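You operate a simulated robot arm through the tools that you are given. There is no shell and no other tool. Be economical: measure what you need, move in short steps, check, and stop when the job is done.

You run a simulated robot arm. Do the job below in one go: nothing can be reset, and whatever is moved stays where it is left.

## Task
Put things in order on the top of the bench. At the end: the yellow pack stands on top of the blue shade; the purple dowel is on the long orange plate; the grey plaster roll stands where the green dowel stood; the black stopper stands on top of the pink block; the green dowel stands where the yellow pack stood; whatever was shut is shut again. Leave all else as you found it, and nothing knocked over.

Only the result counts: the job must be done as asked and must still hold three seconds after the hand-in. Knocking over, shifting, dropping, spilling or breaking anything else fails it. A push-on lid holds only when it is set on centred and level and pressed home; a screw cap is set on level and turned clockwise until tight.

## Robot
A 5-joint arm with a two-finger parallel gripper, fixed in place. Base frame: the origin is at the foot of the arm, x ahead of it, y to its left, z up; the work surface is at about z = 0. Readings come in m, degrees, newtons and seconds.
With the tool pointing down near the work surface it reaches from about 0.26 to 0.68 m from the base axis. Its first joint turns from -66.0 to 66.0 degrees. The tool tilts only in the upright plane through the base axis and itself; it spins freely about its own axis. Payload 2.9 kg.
The tool frame sits at the grasp point between the pads (the TCP): z along the fingers, y along the line on which they close. The tips reach 0.03 m beyond it. The gripper opens to 0.11 m. The fingers are 0.02 m wide and 0.01 m thick; the gripper's body (0.048 by 0.112 m) begins 0.055 m behind the TCP.
Orientation is that of the tool frame in the base frame, as a unit quaternion [w, x, y, z]. With the fingers straight down and closing along the base's y, the tool's x points along the base's -x, its y along +y and its z along -z.

## Interface
- The arm moves only by the tool move_arm. Its argument "plan" is text: rows parted by semicolons, each of 7 numbers parted by spaces: the shift along the base's x, y, z in m, then the turn, a rotation vector about the base's x, y, z in degrees, then the gripper command, from -1 (shut) to 1 (fully open), values between in proportion. In form: tx ty tz wx wy wz claw; .... A call has 1 to 12 rows; each row shifts and turns the commanded pose from where the row before left it. Each row takes 0.2 s and may step no farther than 0.05 m and 8.6 degrees from the row before; otherwise, or with a gripper value out of range, the whole call is refused. Where a pose cannot be reached the arm comes as near as it can. A force on the tool above 40 N (or 10 N above the force at the start of the call, whichever is more), or a blocked arm, ends the call early, and 0.2 s more pass. Each finger travels about 0.108 m/s and halts on what it meets, pressing with about 41 N; the grip force reading is that of the motor and also rises with nothing between the fingers. The clock runs only during rows and for 0.2 s after the last one: add rows that do not move to give the fingers time. The reply holds the time, the measured pose of the TCP, the force on the tool along the base axes, the opening and the grip force, in the units named above and with some noise, with the torque about the TCP (base axes, N m) and any sound that the robot's microphone picked up.
- Cameras (640 x 400 px; columns grow to the right, rows downward): "scene" is fixed at [0.0242, -0.4518, 0.5842]; the picture's right is [0.84, -0.54, 0.00], its down [-0.32, -0.50, -0.81] and it looks along [0.44, 0.68, -0.59] (base axes); focal length 337 px, centre (320, 200). "wrist" rides on the gripper at [0.072, 0.017, -0.103] in the tool frame; the picture's right is [-0.23, 0.97, 0.00], its down [-0.76, -0.18, -0.62] and it looks along [-0.61, -0.14, 0.78] (tool axes); focal length 222 px, centre (320, 200). There is no depth. A picture from a camera that has moved, and an enlarged one, comes with that camera's place and axes in the base frame and with its lens. The place of the scene camera against the robot may be out by one fixed shift of up to 0.025 m in any direction.
- grab_frame(camera): a new picture of that camera. The clock stands still meanwhile.
- zoom(camera, box): a new picture of the part [left, top, right, bottom] of that camera's present view, enlarged. The clock stands still meanwhile.
- job_done(): hands the job in; it is judged then, once.

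Go step by step. Nothing tells you positions but the pictures and the camera data: compare them with the known pose of the tool, close in by small moves and look again before you grip or let go. The budget is 120 turns and 84 pictures, counting those below and the enlarged ones. Unless the task says otherwise, let go and move clear before handing in, and close with one line.

The tools are called as a command line: name --argument value ..., lists and objects as JSON in quotes. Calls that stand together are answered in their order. move_arm: Moves the arm, as the interface text tells. Its arguments: {"type":"object","properties":{"plan":{"type":"string"}},"required":["plan"]} The other tools are called the same way: grab_frame (camera) takes a picture; zoom (camera, box) takes an enlarged picture of a part of a camera's view; job_done () hands the job in.

At the start:

```text
clock: 0.0
eef_pos: [0.4098, 0.1625, 0.3549]
tool_rot: [0.0, 0.0, 1.0, 0.0]
force: [0.2, -0.2, -0.2]
moment: [-0.02, -0.02, -0.03]
finger_gap: 0.11
grip_force: 0.0
```

scene: 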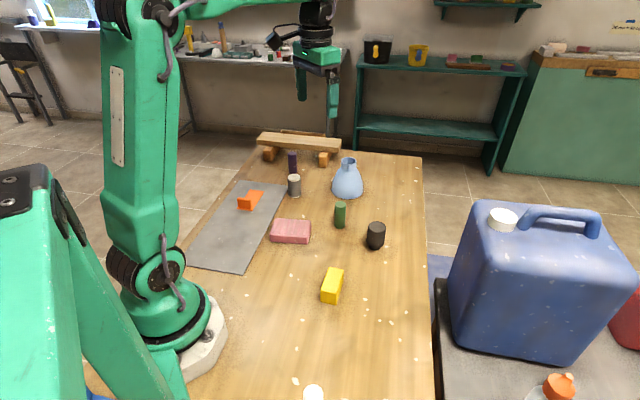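
wrist: 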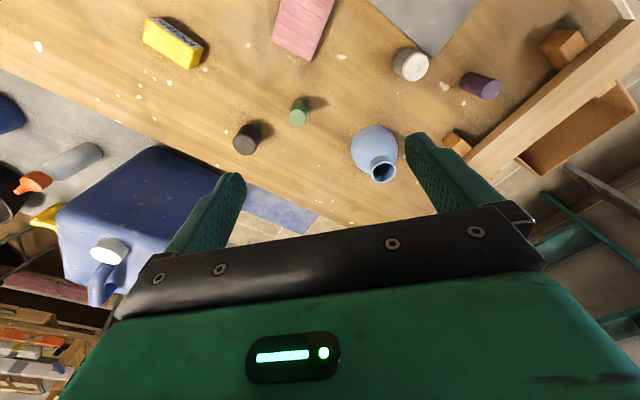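

I see a bench with several items. I'll zoom in on them to identify each one.

zoom --camera "scene" --box '[230, 120, 430, 245]'

zoom --camera "scene" --box '[180, 180, 440, 342]'

zoom --camera "wrist" --box '[320, 0, 640, 200]'

```text
3.20 times, centred on (330, 182) of scene
camera zoom: at [0.0242, -0.4518, 0.5842], right [0.84, -0.54, 0.0], down [-0.32, -0.5, -0.81], along [0.44, 0.68, -0.59], focal length 1078 px, centre (288, 256)
```

zoom: 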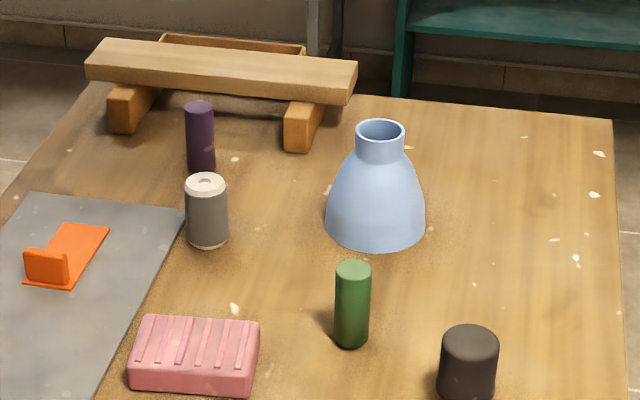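

```text
2.46 times, centred on (310, 261) of scene
camera zoom: at [0.0242, -0.4518, 0.5842], right [0.84, -0.54, 0.0], down [-0.32, -0.5, -0.81], along [0.44, 0.68, -0.59], focal length 829 px, centre (345, 50)
```

zoom: 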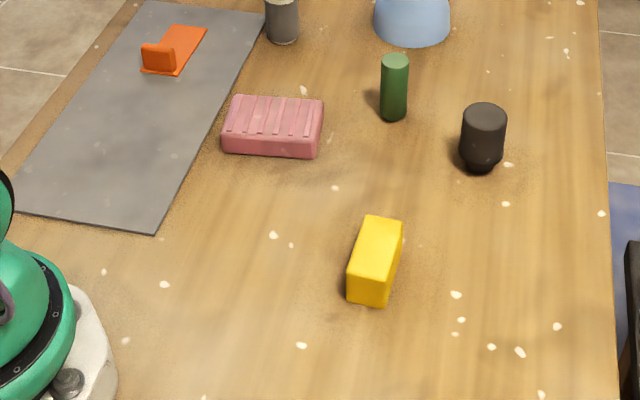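

```text
2.00 times, centred on (480, 100) of wrist
camera zoom: at [0.3375, 0.18, 0.458], right [0.23, 0.97, 0.0], down [0.76, -0.18, 0.62], along [0.61, -0.14, -0.78], focal length 444 px, centre (0, 400)
```

zoom: 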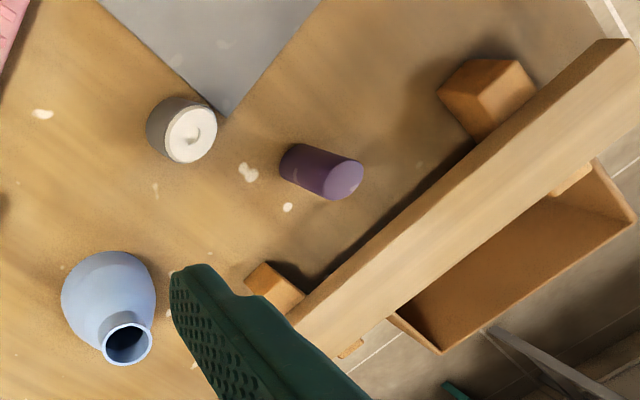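

The orange L-shaped plate, the purple dowel, the roll and the shade are all identified. I'll zoom in on the wrist view to measure positions.

zoom --camera "wrist" --box '[120, 0, 360, 150]'

zoom --camera "scene" --box '[220, 170, 300, 220]'

```text
2.67 times, centred on (240, 75) of wrist
camera zoom: at [0.3375, 0.18, 0.458], right [0.23, 0.97, 0.0], down [0.76, -0.18, 0.62], along [0.61, -0.14, -0.78], focal length 592 px, centre (533, 533)
```

zoom: 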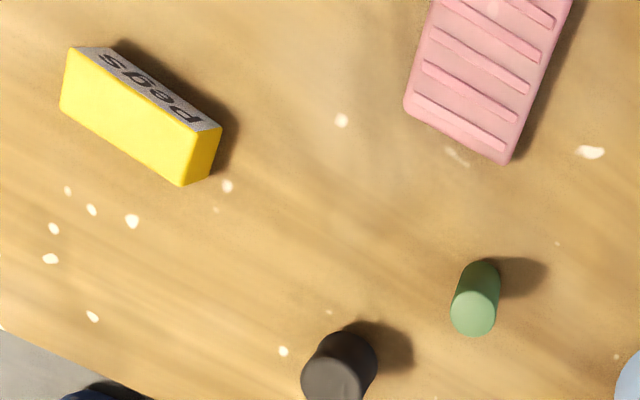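

```text
8.00 times, centred on (260, 195) of scene
camera zoom: at [0.0242, -0.4518, 0.5842], right [0.84, -0.54, 0.0], down [-0.32, -0.5, -0.81], along [0.44, 0.68, -0.59], focal length 2694 px, centre (800, 240)
```

zoom: 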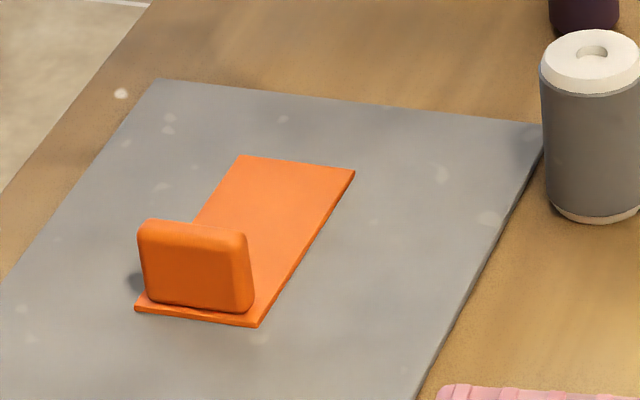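

The yellow pack is at about (0.311, -0.054), 0.043 m high, with its long axis at about 42°. I'll hover above it with the closing axis across it and check.

move_arm --plan "-0.01416 -0.0309 -0.0214 0 0 7.14 1;-0.01416 -0.0309 -0.0214 0 0 7.14 1;-0.01416 -0.0309 -0.0214 0 0 7.14 1;-0.01416 -0.0309 -0.0214 0 0 7.14 1;-0.01416 -0.0309 -0.0214 0 0 7.14 1;-0.01416 -0.0309 -0.0214 0 0 7.14 1;-0.01416 -0.0309 -0.0214 0 0 7.14 1;0 0 0 0 0 0 1"

grab_frame --camera "wrist"

grab_frame --camera "scene"

```text
clock: 1.8
eef_pos: [0.3103, -0.0532, 0.2052]
tool_rot: [0.0, -0.422, 0.906, 0.0]
force: [0.6, -0.6, 0.0]
moment: [-0.01, 0.01, -0.03]
finger_gap: 0.1101
grip_force: 0.0
```

```text
76 pictures are left
camera wrist: at [0.2506, -0.0971, 0.3079], right [-0.6, 0.8, 0.0], down [0.63, 0.47, 0.62], along [0.5, 0.37, -0.78], focal length 222 px, centre (320, 200)
```

wrist: 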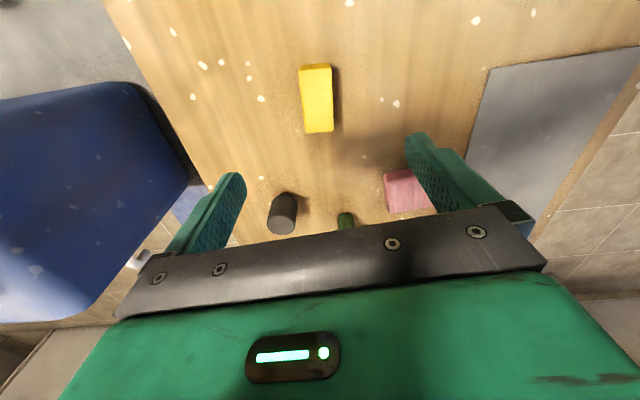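

```text
75 pictures are left
```

scene: 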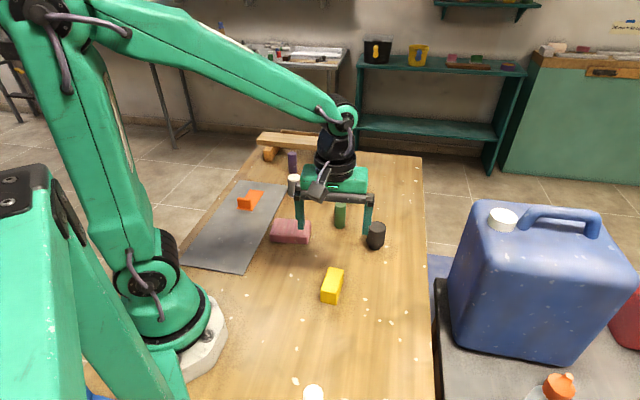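

The gripper is hovering over the pack. I'll zoom in to fix the offset precisely.

zoom --camera "wrist" --box '[260, 40, 388, 120]'

zoom --camera "wrist" --box '[230, 90, 470, 240]'

```text
5.00 times, centred on (324, 80) of wrist
camera zoom: at [0.2506, -0.0971, 0.3079], right [-0.6, 0.8, 0.0], down [0.63, 0.47, 0.62], along [0.5, 0.37, -0.78], focal length 1111 px, centre (300, 800)
```

zoom: 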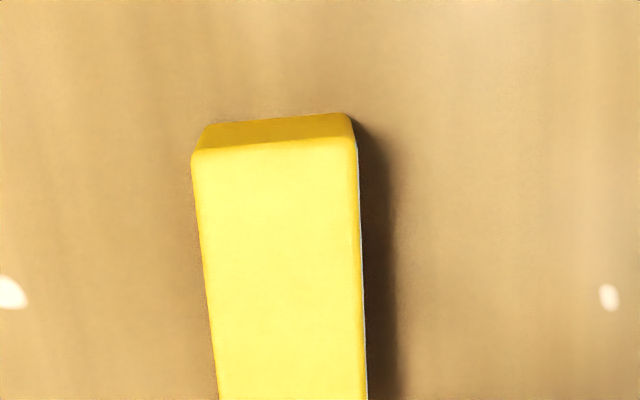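

```text
2.67 times, centred on (350, 165) of wrist
camera zoom: at [0.2506, -0.0971, 0.3079], right [-0.6, 0.8, 0.0], down [0.63, 0.47, 0.62], along [0.5, 0.37, -0.78], focal length 592 px, centre (240, 293)
```

zoom: 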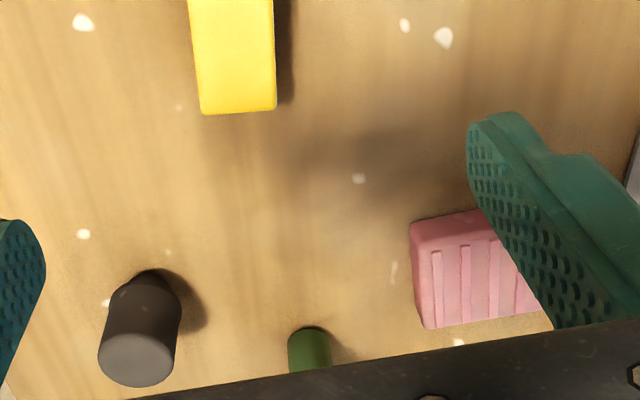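

The pack is centred at (0.310, -0.056) with its short axis at 131°, so I'll correct yaw by -9° and y by -3 mm. Then descend and grip.

move_arm --plan "0 -0.0015 -0.03 0 0 -4.4 1;0 -0.0015 -0.035 0 0 -4.4 1;0 0 -0.035 0 0 0 1;0 0 -0.035 0 0 0 1;0 0 -0.033 0 0 0 1;0 0 0 0 0 0 1;0 0 0 0 0 0 -1;0 0 0 0 0 0 -1;0 0 0 0 0 0 -1;0 0 0 0 0 0 -1"

grab_frame --camera "wrist"

```text
clock: 4.0
eef_pos: [0.3122, -0.0555, 0.0402]
tool_rot: [0.0, -0.352, 0.936, 0.0]
force: [-0.2, 0.1, -0.2]
moment: [0.0, -0.01, 0.02]
finger_gap: 0.0357
grip_force: 41.0
```

```text
72 pictures are left
camera wrist: at [0.2456, -0.0899, 0.1429], right [-0.47, 0.88, 0.0], down [0.69, 0.37, 0.62], along [0.55, 0.29, -0.78], focal length 222 px, centre (320, 200)
```

wrist: 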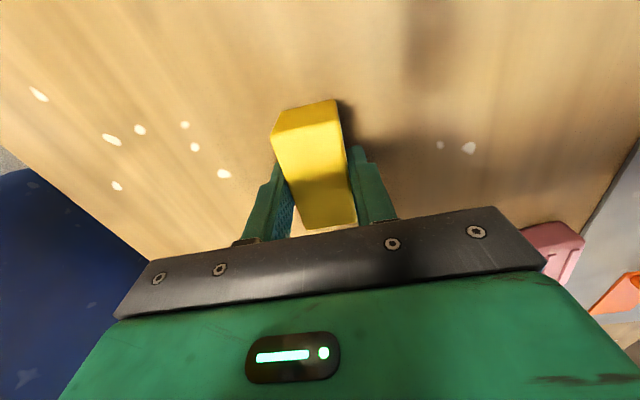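

The pack is gripped (gap 0.0357). I'll lift it and go to a standoff near the shade, which I take to be at about (0.58, 0.245) with its top at about 0.10 m.

move_arm --plan "0 0 0.05 0 0 0 -1;0 0 0.05 0 0 0 -1;0 0 0.05 0 0 0 -1;0.0282 0.0376 0.012 0 0 0 -1;0.0282 0.0376 0.012 0 0 0 -1;0.0282 0.0376 0.012 0 0 0 -1;0.0282 0.0376 0.012 0 0 0 -1;0.0282 0.0376 0.012 0 0 0 -1;0.0282 0.0376 0.012 0 0 0 -1;0 0 0 0 0 0 -1"

grab_frame --camera "wrist"

```text
clock: 6.2
eef_pos: [0.4779, 0.1696, 0.2603]
tool_rot: [-0.001, -0.35, 0.937, 0.0]
force: [0.2, 0.8, -0.7]
moment: [0.01, 0.0, 0.0]
finger_gap: 0.0355
grip_force: 40.9
```

```text
71 pictures are left
camera wrist: at [0.4112, 0.1348, 0.363], right [-0.47, 0.88, 0.0], down [0.69, 0.37, 0.62], along [0.55, 0.29, -0.78], focal length 222 px, centre (320, 200)
```

wrist: 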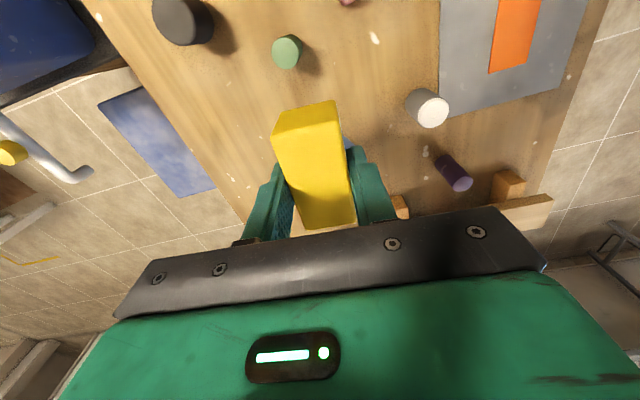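

The pack hides the shade, so I'll sidestep to see it to the right of the pack.

move_arm --plan "0.028 -0.0225 0 0 0 0 -1;0.028 -0.0225 0 0 0 0 -1;0.028 -0.0225 0 0 0 0 -1;0.028 -0.0225 0 0 0 0 -1;0 0 0 0 0 0 -1"

grab_frame --camera "wrist"

zoom --camera "wrist" --box '[352, 120, 512, 220]'

```text
clock: 7.4
eef_pos: [0.5903, 0.0777, 0.2595]
tool_rot: [0.0, -0.352, 0.936, 0.001]
force: [0.7, 0.4, -0.7]
moment: [0.0, 0.01, 0.01]
finger_gap: 0.0354
grip_force: 41.2
```

```text
70 pictures are left
camera wrist: at [0.5253, 0.0429, 0.3624], right [-0.47, 0.88, 0.0], down [0.69, 0.37, 0.62], along [0.55, 0.29, -0.78], focal length 222 px, centre (320, 200)
```

wrist: 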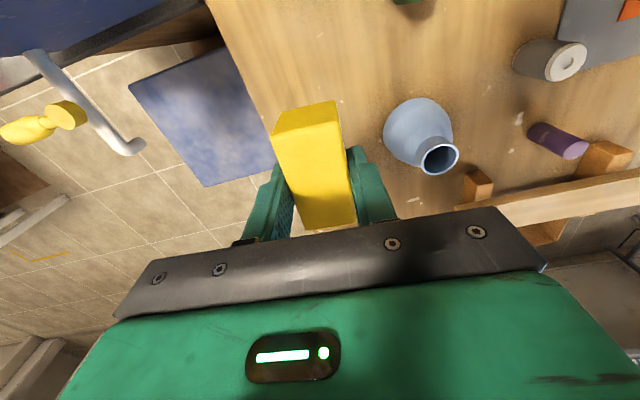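

```text
4.00 times, centred on (432, 170) of wrist
camera zoom: at [0.5253, 0.0429, 0.3624], right [-0.47, 0.88, 0.0], down [0.69, 0.37, 0.62], along [0.55, 0.29, -0.78], focal length 888 px, centre (-128, 320)
```

zoom: 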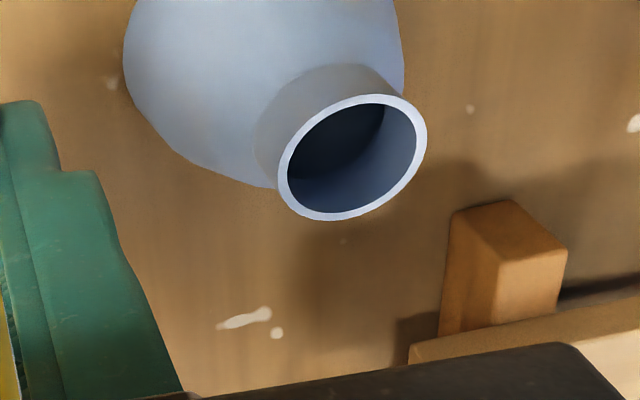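

The shade's mouth centre is at (0.575, 0.245), height about 0.106. I'll move over it and lower to just above.

move_arm --plan "-0.004 0.0417 0 0 0 0 -1;-0.004 0.0417 0 0 0 0 -1;-0.004 0.0417 0 0 0 0 -1;-0.004 0.0417 0 0 0 0 -1;0 0 -0.035 0 0 0 -1;0 0 -0.035 0 0 0 -1;0 0 -0.03 0 0 0 -1;0 0 0 0 0 0 -1"

zoom --camera "scene" --box '[280, 110, 408, 190]'

grab_frame --camera "wrist"

```text
clock: 9.2
eef_pos: [0.5753, 0.2463, 0.1588]
tool_rot: [0.0, -0.352, 0.936, 0.0]
force: [-0.3, -0.1, -0.1]
moment: [-0.01, 0.04, -0.03]
finger_gap: 0.0352
grip_force: 41.1
```

```text
5.00 times, centred on (344, 150) of scene
camera zoom: at [0.0242, -0.4517, 0.5842], right [0.84, -0.54, 0.0], down [-0.32, -0.5, -0.81], along [0.44, 0.68, -0.59], focal length 1684 px, centre (200, 450)
```

zoom: 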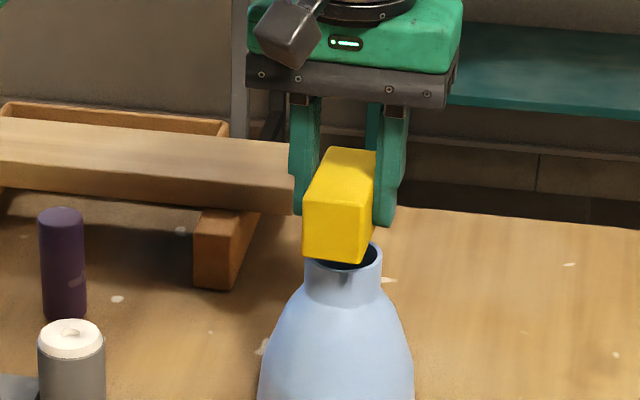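

```text
67 pictures are left
camera wrist: at [0.5091, 0.212, 0.2609], right [-0.47, 0.88, 0.0], down [0.69, 0.37, 0.62], along [0.55, 0.29, -0.78], focal length 222 px, centre (320, 200)
```

wrist: 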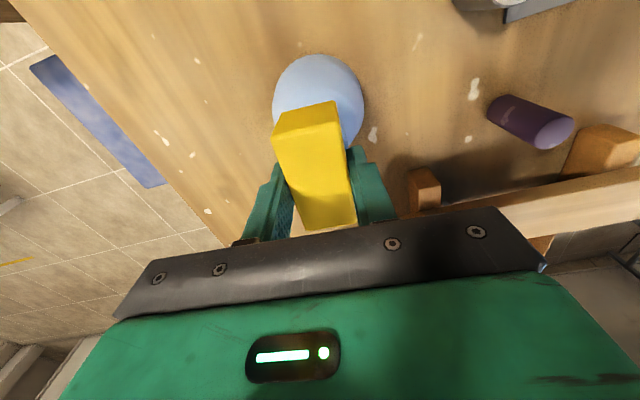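

The pack is aligned with the neck, about 13 mm above. I'll lower it gently.

move_arm --plan "0 -0.001 -0.003 0 0 0 -1;0 0 -0.003 0 0 0 -1;0 0 -0.003 0 0 0 -1;0 0 0 0 0 0 -1"

zoom --camera "scene" --box '[312, 130, 376, 170]'

```text
clock: 10.2
eef_pos: [0.5755, 0.2441, 0.1516]
tool_rot: [0.0, -0.352, 0.936, 0.0]
force: [-0.1, -0.2, -1.4]
moment: [0.0, 0.0, -0.02]
finger_gap: 0.0355
grip_force: 41.2
```

```text
10.00 times, centred on (344, 150) of scene
camera zoom: at [0.0242, -0.4518, 0.5842], right [0.84, -0.54, 0.0], down [-0.32, -0.5, -0.81], along [0.44, 0.68, -0.59], focal length 3367 px, centre (80, 700)
```

zoom: 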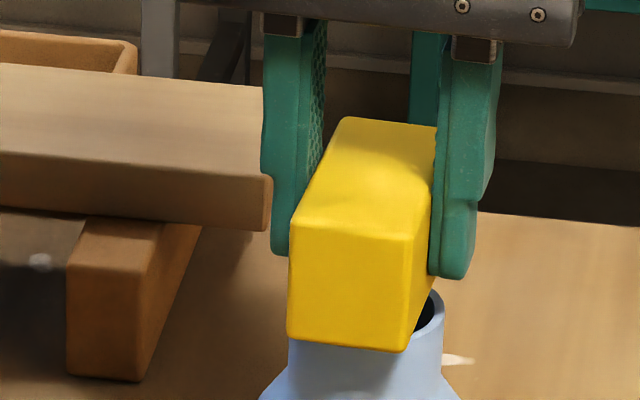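

The alignment still looks right, so I'll continue down in small steps to contact.

move_arm --plan "0 0 -0.002 0 0 0 -1;0 0 -0.002 0 0 0 -1;0 0 0 0 0 0 -1"

```text
clock: 11.0
eef_pos: [0.5775, 0.2449, 0.1464]
tool_rot: [-0.001, -0.352, 0.936, 0.0]
force: [-1.0, -0.2, -0.7]
moment: [-0.01, 0.01, 0.01]
finger_gap: 0.0354
grip_force: 40.8
```

move_arm --plan "0 0 -0.0015 0 0 0 -1;0 0 -0.0015 0 0 0 -1;0 0 0 0 0 0 -1"

zoom --camera "scene" --box '[312, 130, 376, 170]'

```text
clock: 11.8
eef_pos: [0.5781, 0.2451, 0.1452]
tool_rot: [0.002, -0.353, 0.936, 0.0]
force: [-6.3, 1.4, 19.5]
moment: [-0.14, 0.44, -0.04]
finger_gap: 0.0355
grip_force: 41.3
```

```text
10.00 times, centred on (344, 150) of scene
camera zoom: at [0.0241, -0.4518, 0.5842], right [0.84, -0.54, 0.0], down [-0.32, -0.5, -0.81], along [0.44, 0.68, -0.59], focal length 3367 px, centre (80, 700)
```

zoom: 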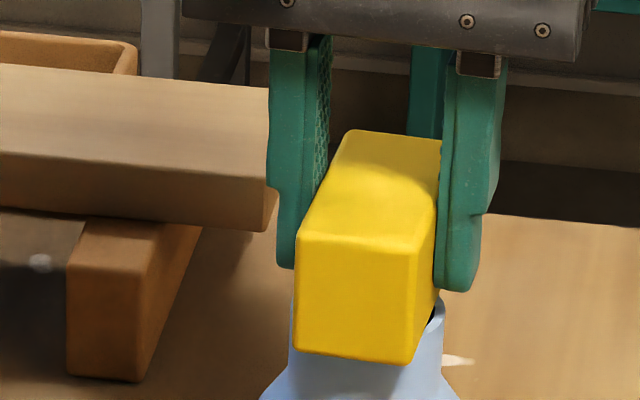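

Contact was made at 19 N. I'll ease off 1.2 mm, recentre 2.5 mm in x, and release slowly.

move_arm --plan "0 0 0.002 0 0 0 -1;-0.0025 0 0 0 0 0 -1;0 0 -0.001 0 0 0 -1;0 0 0 0 0 0 -1"

```text
clock: 12.8
eef_pos: [0.5751, 0.2444, 0.1464]
tool_rot: [0.001, -0.351, 0.936, -0.001]
force: [7.4, -2.9, 21.6]
moment: [-0.29, -0.22, 0.05]
finger_gap: 0.0353
grip_force: 40.4
```

move_arm --plan "0 0 0.0007 0 0 0 -1;0 0 0 0 0 0 -0.2;0 0 0 0 0 0 0.1;0 0 0 0 0 0 0.1"

zoom --camera "scene" --box '[312, 130, 376, 170]'

```text
clock: 13.8
eef_pos: [0.5735, 0.2455, 0.1443]
tool_rot: [-0.001, -0.351, 0.936, -0.001]
force: [-0.2, -0.3, -1.1]
moment: [-0.01, -0.03, 0.0]
finger_gap: 0.0604
grip_force: 0.0
```

```text
10.00 times, centred on (344, 150) of scene
camera zoom: at [0.0242, -0.4518, 0.5842], right [0.84, -0.54, 0.0], down [-0.32, -0.5, -0.81], along [0.44, 0.68, -0.59], focal length 3367 px, centre (80, 700)
```

zoom: 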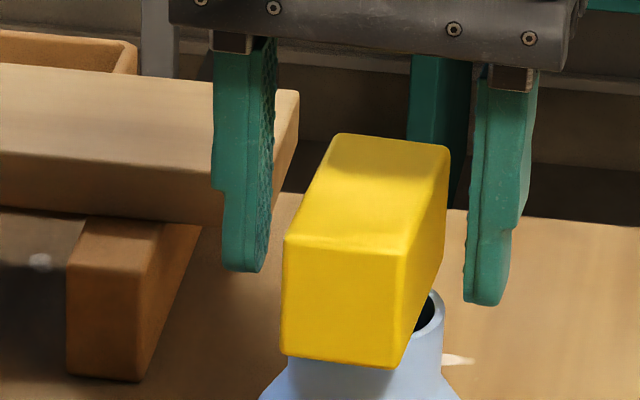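

The pack rests level on the neck. I'll rise straight up and go look at the green dowel from above.

move_arm --plan "0 0 0.03 0 0 0 0.1;0 0 0.05 0 0 0 0.1;0 0 0.05 0 0 0 0.1;-0.0242 -0.026 -0.012 0 0 -8.2 0.4;-0.0242 -0.026 -0.012 0 0 -8.2 0.4;-0.0242 -0.026 -0.012 0 0 -8.2 0.4;-0.0242 -0.026 -0.012 0 0 -8.2 0.4;-0.0242 -0.026 -0.012 0 0 -8.2 0.4;0 0 0 0 0 0 0.4"

grab_frame --camera "wrist"

zoom --camera "wrist" --box '[240, 40, 400, 140]'

zoom --camera "scene" --box '[312, 130, 440, 210]'

```text
clock: 15.8
eef_pos: [0.4549, 0.1148, 0.2152]
tool_rot: [0.0, 0.001, 1.0, 0.0]
force: [-0.1, 1.2, 0.5]
moment: [-0.02, -0.02, -0.01]
finger_gap: 0.0767
grip_force: 0.1
```

```text
63 pictures are left
camera wrist: at [0.3818, 0.132, 0.318], right [0.23, 0.97, 0.0], down [0.76, -0.18, 0.62], along [0.61, -0.14, -0.78], focal length 222 px, centre (320, 200)
```

wrist: 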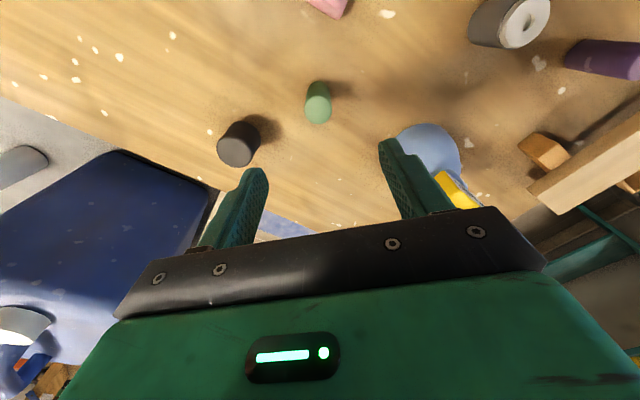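

```text
4.00 times, centred on (320, 90) of wrist
camera zoom: at [0.3818, 0.132, 0.318], right [0.23, 0.97, 0.0], down [0.76, -0.18, 0.62], along [0.61, -0.14, -0.78], focal length 888 px, centre (320, 640)
```

zoom: 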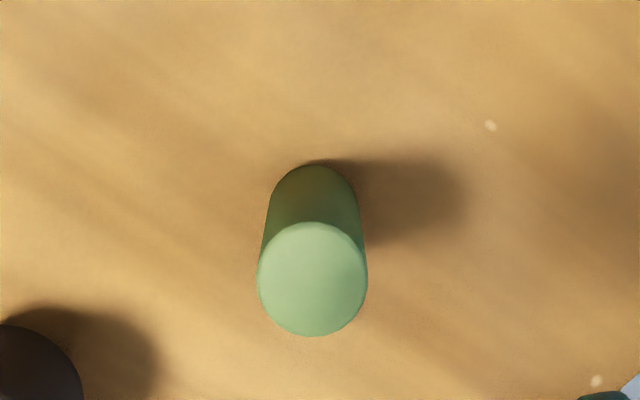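

```text
5.00 times, centred on (376, 170) of scene
camera zoom: at [0.0242, -0.4518, 0.5842], right [0.84, -0.54, 0.0], down [-0.32, -0.5, -0.81], along [0.44, 0.68, -0.59], focal length 1684 px, centre (40, 350)
```

zoom: 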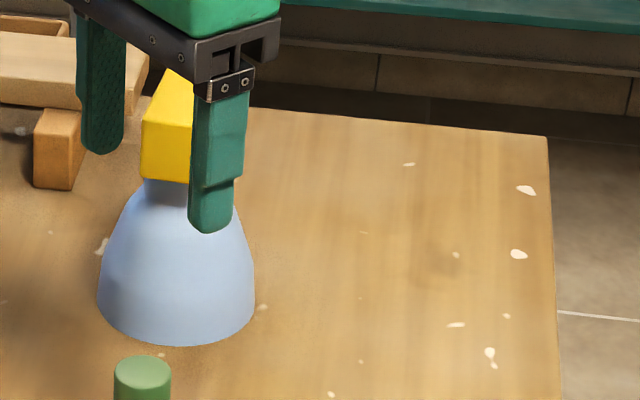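

The pack is fine. The green dowel is at (0.452, 0.113), about 0.07 m tall; I'll descend and grip it.

move_arm --plan "-0.003 -0.0015 -0.04 0 0 0 0.4;0 0 -0.04 0 0 0 0.4;0 0 -0.04 0 0 0 0.4;0 0 -0.035 0 0 0 0.4;0 0 -0.02 0 0 0 0.4;0 0 0 0 0 0 0.4;0 0 0 0 0 0 -1;0 0 0 0 0 0 -1;0 0 0 0 0 0 -1"

grab_frame --camera "wrist"

```text
clock: 17.8
eef_pos: [0.4499, 0.1112, 0.0401]
tool_rot: [0.0, -0.001, 1.0, 0.0]
force: [0.3, 0.5, 0.0]
moment: [0.02, 0.01, 0.01]
finger_gap: 0.0285
grip_force: 40.6
```

```text
60 pictures are left
camera wrist: at [0.3779, 0.1286, 0.1422], right [0.22, 0.97, 0.0], down [0.76, -0.18, 0.62], along [0.61, -0.14, -0.78], focal length 222 px, centre (320, 200)
```

wrist: 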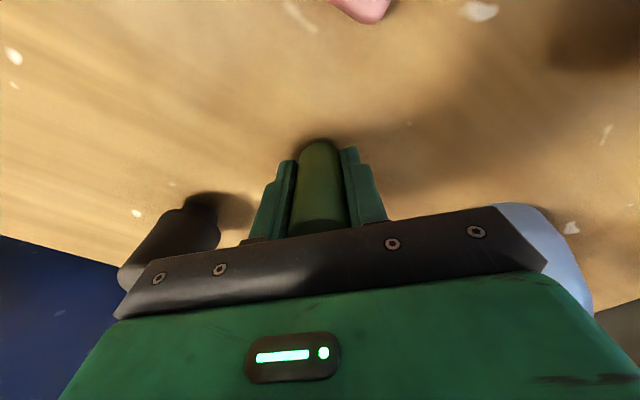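

Gripped. Next I'll carry the green dowel to the yellow pack's old place (0.310, -0.056).

move_arm --plan "0 0 0.04 0 0 0 -1;0 0 0.04 0 0 0 -1;0 0 0.04 0 0 0 -1;-0.0283 -0.0338 0 0 0 0 -1;-0.0283 -0.0338 0 0 0 0 -1;-0.0283 -0.0338 0 0 0 0 -1;-0.0283 -0.0338 0 0 0 0 -1;-0.0282 -0.0339 0 0 0 0 -1;0 0 -0.04 0 0 0 -1;0 0 -0.04 0 0 0 -1;0 0 -0.03 0 0 0 -1;0 0 0 0 0 0 -1"

zoom --camera "scene" --box '[280, 240, 408, 320]'

```text
clock: 20.4
eef_pos: [0.3052, -0.0552, 0.0478]
tool_rot: [-0.001, -0.002, 1.0, 0.0]
force: [0.6, -0.9, -0.4]
moment: [-0.01, 0.02, -0.02]
finger_gap: 0.0283
grip_force: 41.1
```

```text
5.00 times, centred on (344, 280) of scene
camera zoom: at [0.0242, -0.4518, 0.5842], right [0.84, -0.54, 0.0], down [-0.32, -0.5, -0.81], along [0.44, 0.68, -0.59], focal length 1684 px, centre (200, -200)
```

zoom: 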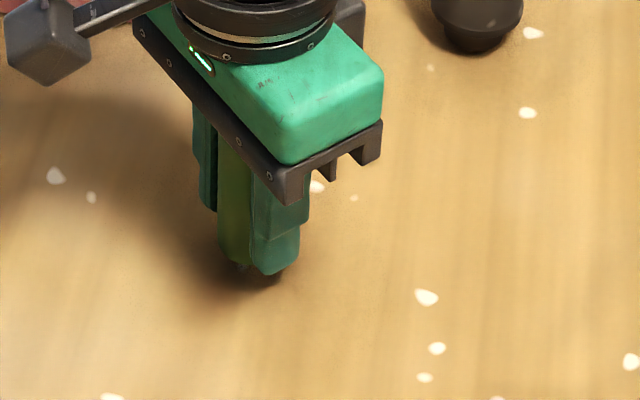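

It's close, but the scene view suggests about 4 mm short in x. I'll correct that and lower gently to contact.

move_arm --plan "0.0035 -0.0015 -0.003 0 0 0 -1;0 0 -0.003 0 0 0 -1;0 0 -0.002 0 0 0 -1;0 0 0 0 0 0 -1"

zoom --camera "scene" --box '[300, 260, 364, 300]'

```text
clock: 21.4
eef_pos: [0.3124, -0.0581, 0.0425]
tool_rot: [0.0, -0.002, 1.0, 0.0]
force: [0.5, -0.5, 0.0]
moment: [0.01, 0.01, -0.02]
finger_gap: 0.0288
grip_force: 41.2
```

```text
10.00 times, centred on (332, 280) of scene
camera zoom: at [0.0242, -0.4518, 0.5842], right [0.84, -0.54, 0.0], down [-0.32, -0.5, -0.81], along [0.44, 0.68, -0.59], focal length 3367 px, centre (200, -600)
```

zoom: 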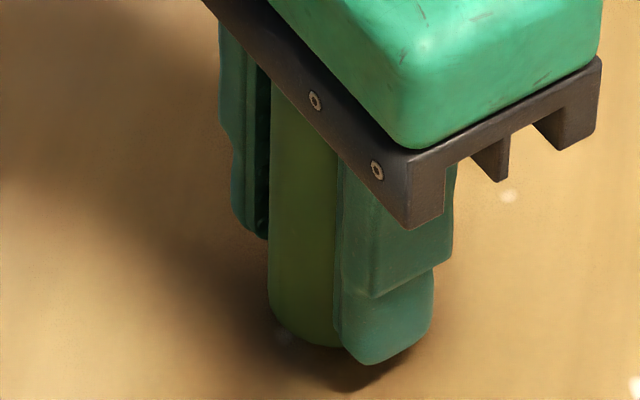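

The position agrees with the pack's former footprint. I'll lower the last bit and release.

move_arm --plan "0 0 -0.001 0 0 0 -1;0 0 -0.001 0 0 0 -1;0 0 0 0 0 0 -1"

```text
clock: 22.2
eef_pos: [0.3107, -0.0579, 0.0405]
tool_rot: [0.001, -0.002, 1.0, -0.001]
force: [-3.4, 1.8, 17.5]
moment: [0.18, 0.08, -0.02]
finger_gap: 0.0286
grip_force: 41.0
```

In contact; releasing, rising, and then travelling towards the roll.

move_arm --plan "0 0 0.0005 0 0 0 -0.3;0 0 0 0 0 0 0;0 0 0 0 0 0 0;0 0 0.04 0 0 0 0;0 0 0.05 0 0 0 0;0 0 0.05 0 0 0 0;0 0 0.03 0 0 0 0.4;0 0 0 0 0 0 0.4"

move_arm --plan "0.0142 0.0453 0.0025 0 0 0 0.4;0.0142 0.0453 0.0025 0 0 0 0.4;0.0142 0.0453 0.0025 0 0 0 0.4;0.0142 0.0453 0.0025 0 0 0 0.4;0.0142 0.0453 0.0025 0 0 0 0.4;0.0142 0.0453 0.0025 0 0 0 0.4;0.0142 0.0453 0.0025 0 0 0 0.4;0.0142 0.0453 0.0025 0 0 0 0.4;0 0 0 0 0 0 0.4"

grab_frame --camera "scene"

grab_frame --camera "wrist"

```text
clock: 24.0
eef_pos: [0.3146, -0.0582, 0.2126]
tool_rot: [0.0, 0.0, 1.0, 0.0]
force: [-0.1, 1.1, 0.1]
moment: [0.01, 0.04, -0.03]
finger_gap: 0.0771
grip_force: 0.0
```

```text
clock: 26.0
eef_pos: [0.4245, 0.3069, 0.2304]
tool_rot: [0.0, 0.0, 1.0, 0.0]
force: [0.4, 0.4, -0.4]
moment: [0.02, -0.03, 0.0]
finger_gap: 0.0767
grip_force: 0.1
```

```text
57 pictures are left
```

scene: 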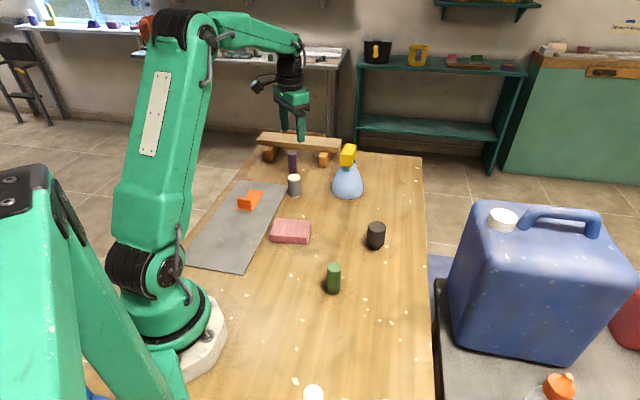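

```text
56 pictures are left
camera wrist: at [0.352, 0.3241, 0.3318], right [0.22, 0.97, 0.0], down [0.76, -0.18, 0.62], along [0.61, -0.14, -0.78], focal length 222 px, centre (320, 200)
```

wrist: 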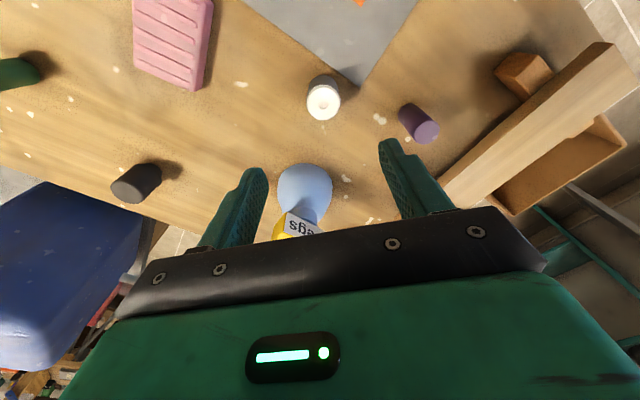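

All good: the green dowel stands and the pack is on the shade. I'll zoom in on the roll and the purple dowel.

zoom --camera "wrist" --box '[272, 50, 432, 150]'

zoom --camera "scene" --box '[260, 120, 388, 200]'

```text
4.00 times, centred on (352, 100) of wrist
camera zoom: at [0.352, 0.3241, 0.3318], right [0.22, 0.97, 0.0], down [0.76, -0.18, 0.62], along [0.61, -0.14, -0.78], focal length 888 px, centre (192, 600)
```

zoom: 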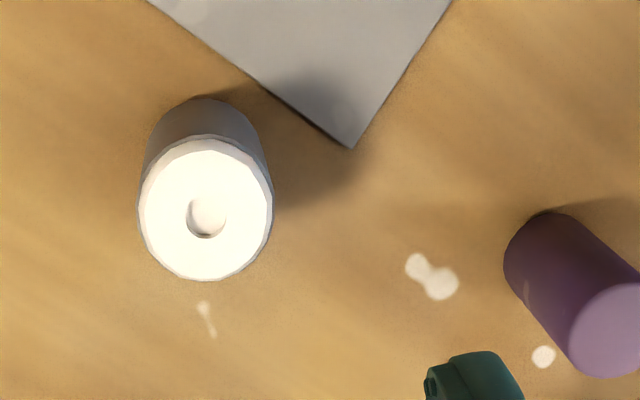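

```text
5.00 times, centred on (324, 160) of scene
camera zoom: at [0.0242, -0.4517, 0.5842], right [0.84, -0.54, 0.0], down [-0.32, -0.5, -0.81], along [0.44, 0.68, -0.59], focal length 1684 px, centre (300, 400)
```

zoom: 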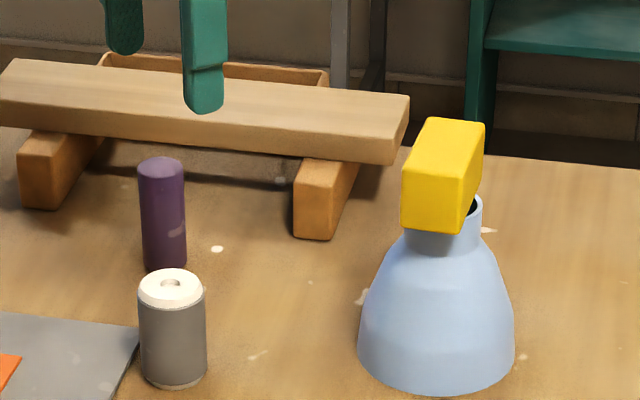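

The roll is at (0.421, 0.3125), diameter 38 mm and about 0.07 m tall. I'll descend and grip it.

move_arm --plan "-0.004 0.0077 -0.04 0 0 0 0.4;0 0 -0.04 0 0 0 0.4;0 0 -0.04 0 0 0 0.4;0 0 -0.04 0 0 0 0.4;0 0 -0.03 0 0 0 0.4;0 0 0 0 0 0 0.4;0 0 0 0 0 0 -1;0 0 0 0 0 0 -1;0 0 0 0 0 0 -1"

grab_frame --camera "wrist"

```text
clock: 28.0
eef_pos: [0.421, 0.3116, 0.0405]
tool_rot: [0.0, -0.002, 1.0, 0.0]
force: [-0.1, -0.8, 0.0]
moment: [0.04, -0.03, 0.04]
finger_gap: 0.0384
grip_force: 41.0
```

```text
53 pictures are left
camera wrist: at [0.3482, 0.3292, 0.1438], right [0.22, 0.97, 0.0], down [0.76, -0.18, 0.62], along [0.61, -0.14, -0.78], focal length 222 px, centre (320, 200)
```

wrist: 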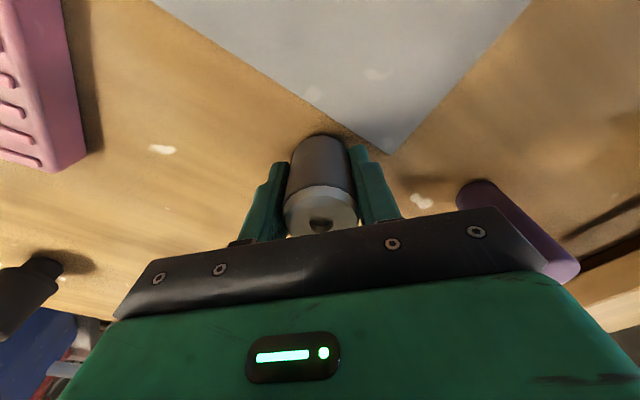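

Gripped. Carrying it to the green dowel's old place (0.452, 0.113).

move_arm --plan "0 0 0.04 0 0 0 -1;0 0 0.04 0 0 0 -1;0 0 0.02 0 0 0 -1;0.0062 -0.0399 0 0 0 0 -1;0.0062 -0.0399 0 0 0 0 -1;0.0062 -0.0399 0 0 0 0 -1;0.0062 -0.0399 0 0 0 0 -1;0.0062 -0.04 0 0 0 0 -1;0 0 -0.04 0 0 0 -1;0 0 -0.04 0 0 0 -1;0 0 -0.017 0 0 0 -1;0 0 0 0 0 0 -1"

zoom --camera "scene" --box '[230, 120, 430, 245]'

```text
clock: 30.6
eef_pos: [0.455, 0.1128, 0.0467]
tool_rot: [-0.001, -0.001, 1.0, 0.0]
force: [0.4, -0.7, -1.4]
moment: [-0.03, 0.01, -0.01]
finger_gap: 0.0385
grip_force: 40.6
```

```text
3.20 times, centred on (330, 182) of scene
camera zoom: at [0.0242, -0.4518, 0.5842], right [0.84, -0.54, 0.0], down [-0.32, -0.5, -0.81], along [0.44, 0.68, -0.59], focal length 1078 px, centre (288, 256)
```

zoom: 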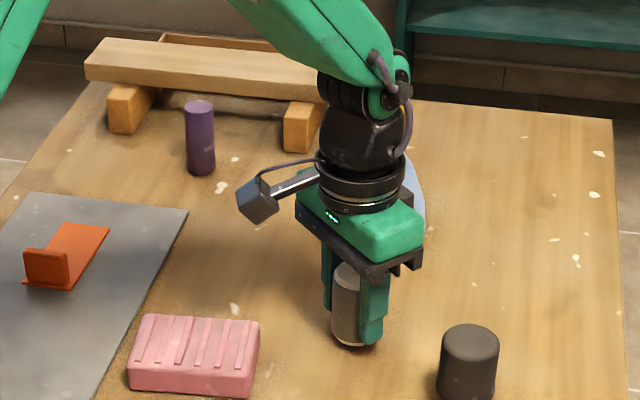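

move_arm --plan "-0.0015 0 -0.0015 0 0 0 -1;0 0 -0.001 0 0 0 -1;0 0 -0.001 0 0 0 -1;0 0 0 0 0 0 -1"

```text
clock: 31.6
eef_pos: [0.4522, 0.113, 0.0406]
tool_rot: [0.0, -0.002, 1.0, 0.0]
force: [-0.9, 0.6, -1.5]
moment: [-0.01, -0.01, 0.01]
finger_gap: 0.0387
grip_force: 40.2
```

move_arm --plan "0 0 -0.001 0 0 0 -1;0 0 0 0 0 0 -1"

```text
clock: 32.2
eef_pos: [0.453, 0.1143, 0.0404]
tool_rot: [0.0, -0.002, 1.0, 0.001]
force: [-6.1, -0.9, 15.3]
moment: [-0.02, 0.23, 0.01]
finger_gap: 0.0385
grip_force: 40.8
```

In contact; releasing and rising. Then I'll go over the purple dowel with the tool turned so the fingers close parallel to the plank.

move_arm --plan "0 0 0.0005 0 0 0 -0.2;0 0 0 0 0 0 0.2;0 0 0 0 0 0 0.2;0 0 0.04 0 0 0 0.2;0 0 0.05 0 0 0 0.2;0 0 0.05 0 0 0 0.2;0 0 0.05 0 0 0 0.2;0 0 0 0 0 0 0.2"

move_arm --plan "0.0042 0.0434 0 0 0 6.43 0.2;0.0042 0.0434 0 0 0 6.43 0.2;0.0042 0.0434 0 0 0 6.43 0.2;0.0042 0.0434 0 0 0 6.43 0.2;0.0042 0.0434 0 0 0 6.43 0.2;0.0042 0.0434 0 0 0 6.43 0.2;0.0042 0.0434 0 0 0 6.42 0.2;0 0 0 0 0 0 0.2"

grab_frame --camera "wrist"

grab_frame --camera "scene"

```text
clock: 34.0
eef_pos: [0.4551, 0.1152, 0.2302]
tool_rot: [0.0, -0.002, 1.0, 0.0]
force: [0.8, -0.3, -0.6]
moment: [0.0, -0.03, 0.0]
finger_gap: 0.0659
grip_force: 0.2
```

```text
clock: 35.8
eef_pos: [0.4806, 0.4138, 0.2292]
tool_rot: [-0.001, -0.385, 0.923, 0.0]
force: [1.0, -1.0, 0.2]
moment: [-0.01, 0.01, -0.04]
finger_gap: 0.0662
grip_force: 0.1
```

```text
51 pictures are left
camera wrist: at [0.4179, 0.3745, 0.332], right [-0.53, 0.85, 0.0], down [0.66, 0.42, 0.62], along [0.53, 0.33, -0.78], focal length 222 px, centre (320, 200)
```

wrist: 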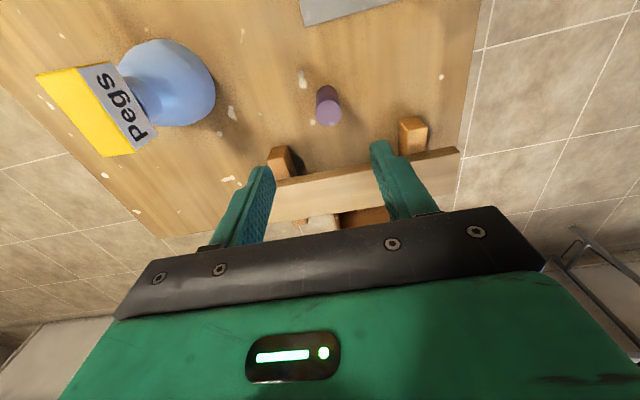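

```text
50 pictures are left
```

scene: 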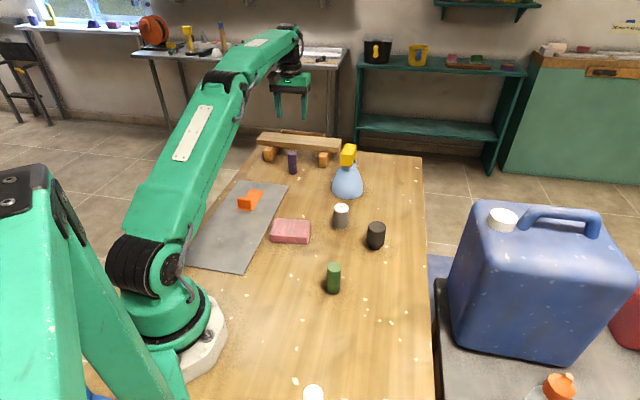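

zoom --camera "wrist" --box '[240, 70, 440, 195]'

```text
3.20 times, centred on (340, 132) of wrist
camera zoom: at [0.4179, 0.3745, 0.332], right [-0.53, 0.85, 0.0], down [0.66, 0.42, 0.62], along [0.53, 0.33, -0.78], focal length 711 px, centre (256, 416)
```

zoom: 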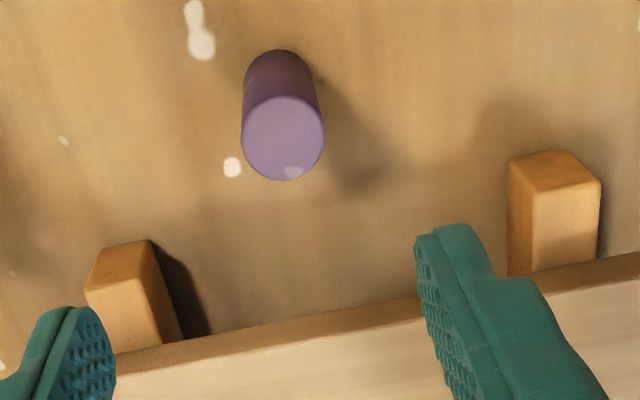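

The purple dowel is at (0.481, 0.426), well clear of the plank. Descending and gripping.

move_arm --plan "0.001 0.009 -0.04 0 0 0 0.2;0 0 -0.04 0 0 0 0.2;0 0 -0.04 0 0 0 0.2;0 0 -0.04 0 0 0 0.2;0 0 -0.029 0 0 0 0.2;0 0 0 0 0 0 0.2;0 0 0 0 0 0 -1;0 0 0 0 0 0 -1;0 0 0 0 0 0 -1"

grab_frame --camera "wrist"

```text
clock: 37.8
eef_pos: [0.479, 0.4244, 0.0418]
tool_rot: [0.0, -0.385, 0.923, 0.0]
force: [0.0, -0.2, 0.5]
moment: [-0.01, -0.01, -0.01]
finger_gap: 0.028
grip_force: 41.1
```

```text
48 pictures are left
camera wrist: at [0.4158, 0.3849, 0.1445], right [-0.53, 0.85, 0.0], down [0.66, 0.41, 0.62], along [0.53, 0.33, -0.78], focal length 222 px, centre (320, 200)
```

wrist: 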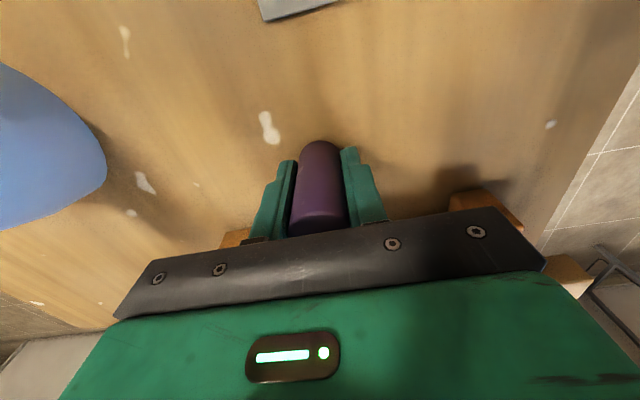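

Held. I'll lift and go to a standoff beside the orange plate to measure it.

move_arm --plan "0 0 0.04 0 0 0 -1;0 0 0.05 0 0 0 -1;0 0 0.05 0 0 0 -1;-0.0238 -0.0352 0.008 0 0 0 -1;-0.0238 -0.0352 0.008 0 0 0 -1;-0.0238 -0.0352 0.008 0 0 0 -1;-0.0238 -0.0352 0.008 0 0 0 -1;-0.0238 -0.0352 0.008 0 0 0 -1;0 0 0 0 0 0 -1"

grab_frame --camera "wrist"

```text
clock: 39.8
eef_pos: [0.3614, 0.2501, 0.2191]
tool_rot: [0.0, -0.384, 0.923, 0.0]
force: [0.2, 0.0, -1.6]
moment: [0.01, 0.01, 0.0]
finger_gap: 0.0283
grip_force: 41.3
```

```text
47 pictures are left
camera wrist: at [0.2973, 0.2097, 0.3224], right [-0.53, 0.85, 0.0], down [0.66, 0.41, 0.62], along [0.53, 0.33, -0.78], focal length 222 px, centre (320, 200)
```

wrist: 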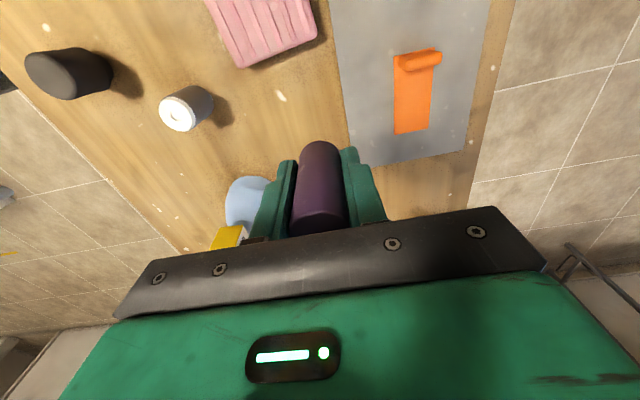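

zoom --camera "wrist" --box '[352, 40, 480, 120]'

zoom --camera "wrist" --box '[352, 80, 480, 160]'

```text
5.00 times, centred on (416, 80) of wrist
camera zoom: at [0.2973, 0.2097, 0.3224], right [-0.53, 0.85, 0.0], down [0.66, 0.41, 0.62], along [0.53, 0.33, -0.78], focal length 1111 px, centre (-160, 800)
```

zoom: 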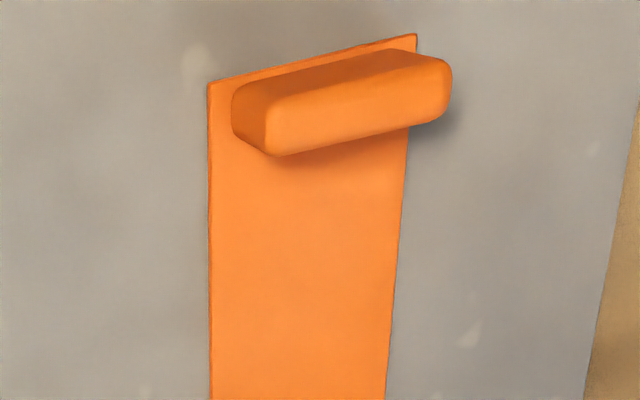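

```text
5.00 times, centred on (416, 120) of wrist
camera zoom: at [0.2973, 0.2097, 0.3224], right [-0.53, 0.85, 0.0], down [0.66, 0.41, 0.62], along [0.53, 0.33, -0.78], focal length 1111 px, centre (-160, 600)
```

zoom: 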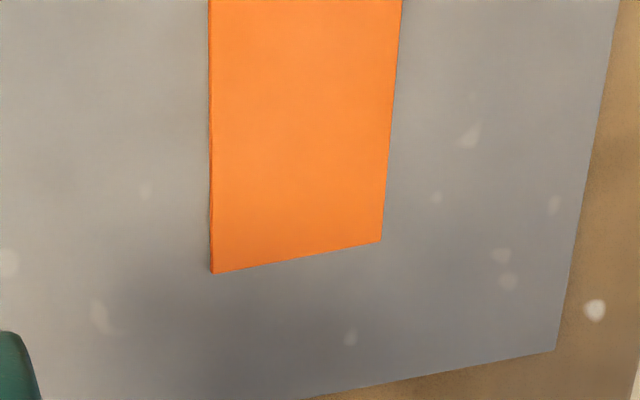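

The plate is 48 × 100 mm with its tab at the near end. I'll set the dowel at (0.305, 0.362) on the free part, lowering to just above first.

move_arm --plan "-0.0191 0.0374 0 0 0 0 -1;-0.0191 0.0374 0 0 0 0 -1;-0.0192 0.0375 0 0 0 0 -1;0 0 -0.042 0 0 0 -1;0 0 -0.042 0 0 0 -1;0 0 -0.042 0 0 0 -1;0 0 -0.04 0 0 0 -1;0 0 0 0 0 0 -1"

zoom --camera "scene" --box '[210, 160, 306, 220]'

grab_frame --camera "wrist"

```text
clock: 41.6
eef_pos: [0.302, 0.3609, 0.0564]
tool_rot: [0.0, -0.384, 0.923, 0.0]
force: [-0.1, 0.0, -0.3]
moment: [-0.01, -0.01, 0.0]
finger_gap: 0.0281
grip_force: 40.8
```

```text
6.67 times, centred on (258, 190) of scene
camera zoom: at [0.0242, -0.4517, 0.5842], right [0.84, -0.54, 0.0], down [-0.32, -0.5, -0.81], along [0.44, 0.68, -0.59], focal length 2245 px, centre (733, 267)
```

zoom: 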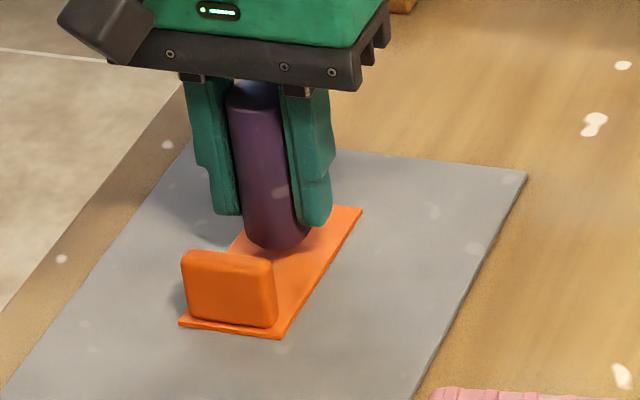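

```text
43 pictures are left
camera wrist: at [0.2394, 0.3204, 0.1595], right [-0.53, 0.85, 0.0], down [0.66, 0.41, 0.62], along [0.53, 0.33, -0.78], focal length 222 px, centre (320, 200)
```

wrist: 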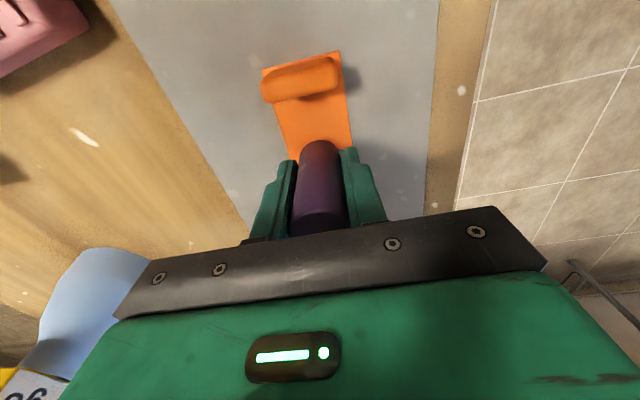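

It's nicely over the free part of the plate; lowering to contact.

move_arm --plan "0 0 -0.003 0 0 0 -1;0 0 -0.002 0 0 0 -1;0 0 -0.002 0 0 0 -1;0 0 0 0 0 0 -1"

```text
clock: 42.6
eef_pos: [0.3059, 0.3619, 0.0504]
tool_rot: [0.001, -0.385, 0.923, 0.0]
force: [-1.8, -2.5, 12.4]
moment: [-0.12, 0.07, 0.0]
finger_gap: 0.028
grip_force: 40.4
```

move_arm --plan "0 0 -0.0007 0 0 0 -1;0 0 0 0 0 0 -1"

zoom --camera "scene" --box '[226, 170, 290, 210]'

```text
clock: 43.2
eef_pos: [0.3054, 0.363, 0.0494]
tool_rot: [0.003, -0.384, 0.923, 0.001]
force: [-3.0, -4.8, 34.0]
moment: [-0.19, 0.16, -0.02]
finger_gap: 0.0279
grip_force: 41.6
```

```text
10.00 times, centred on (258, 190) of scene
camera zoom: at [0.0241, -0.4519, 0.5841], right [0.84, -0.54, 0.0], down [-0.32, -0.5, -0.81], along [0.44, 0.68, -0.59], focal length 3367 px, centre (940, 300)
```

zoom: 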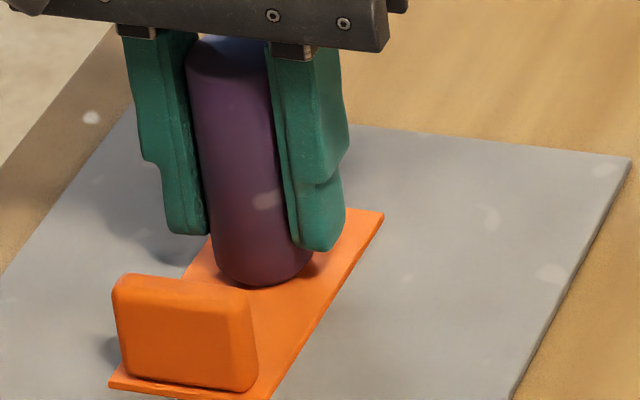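

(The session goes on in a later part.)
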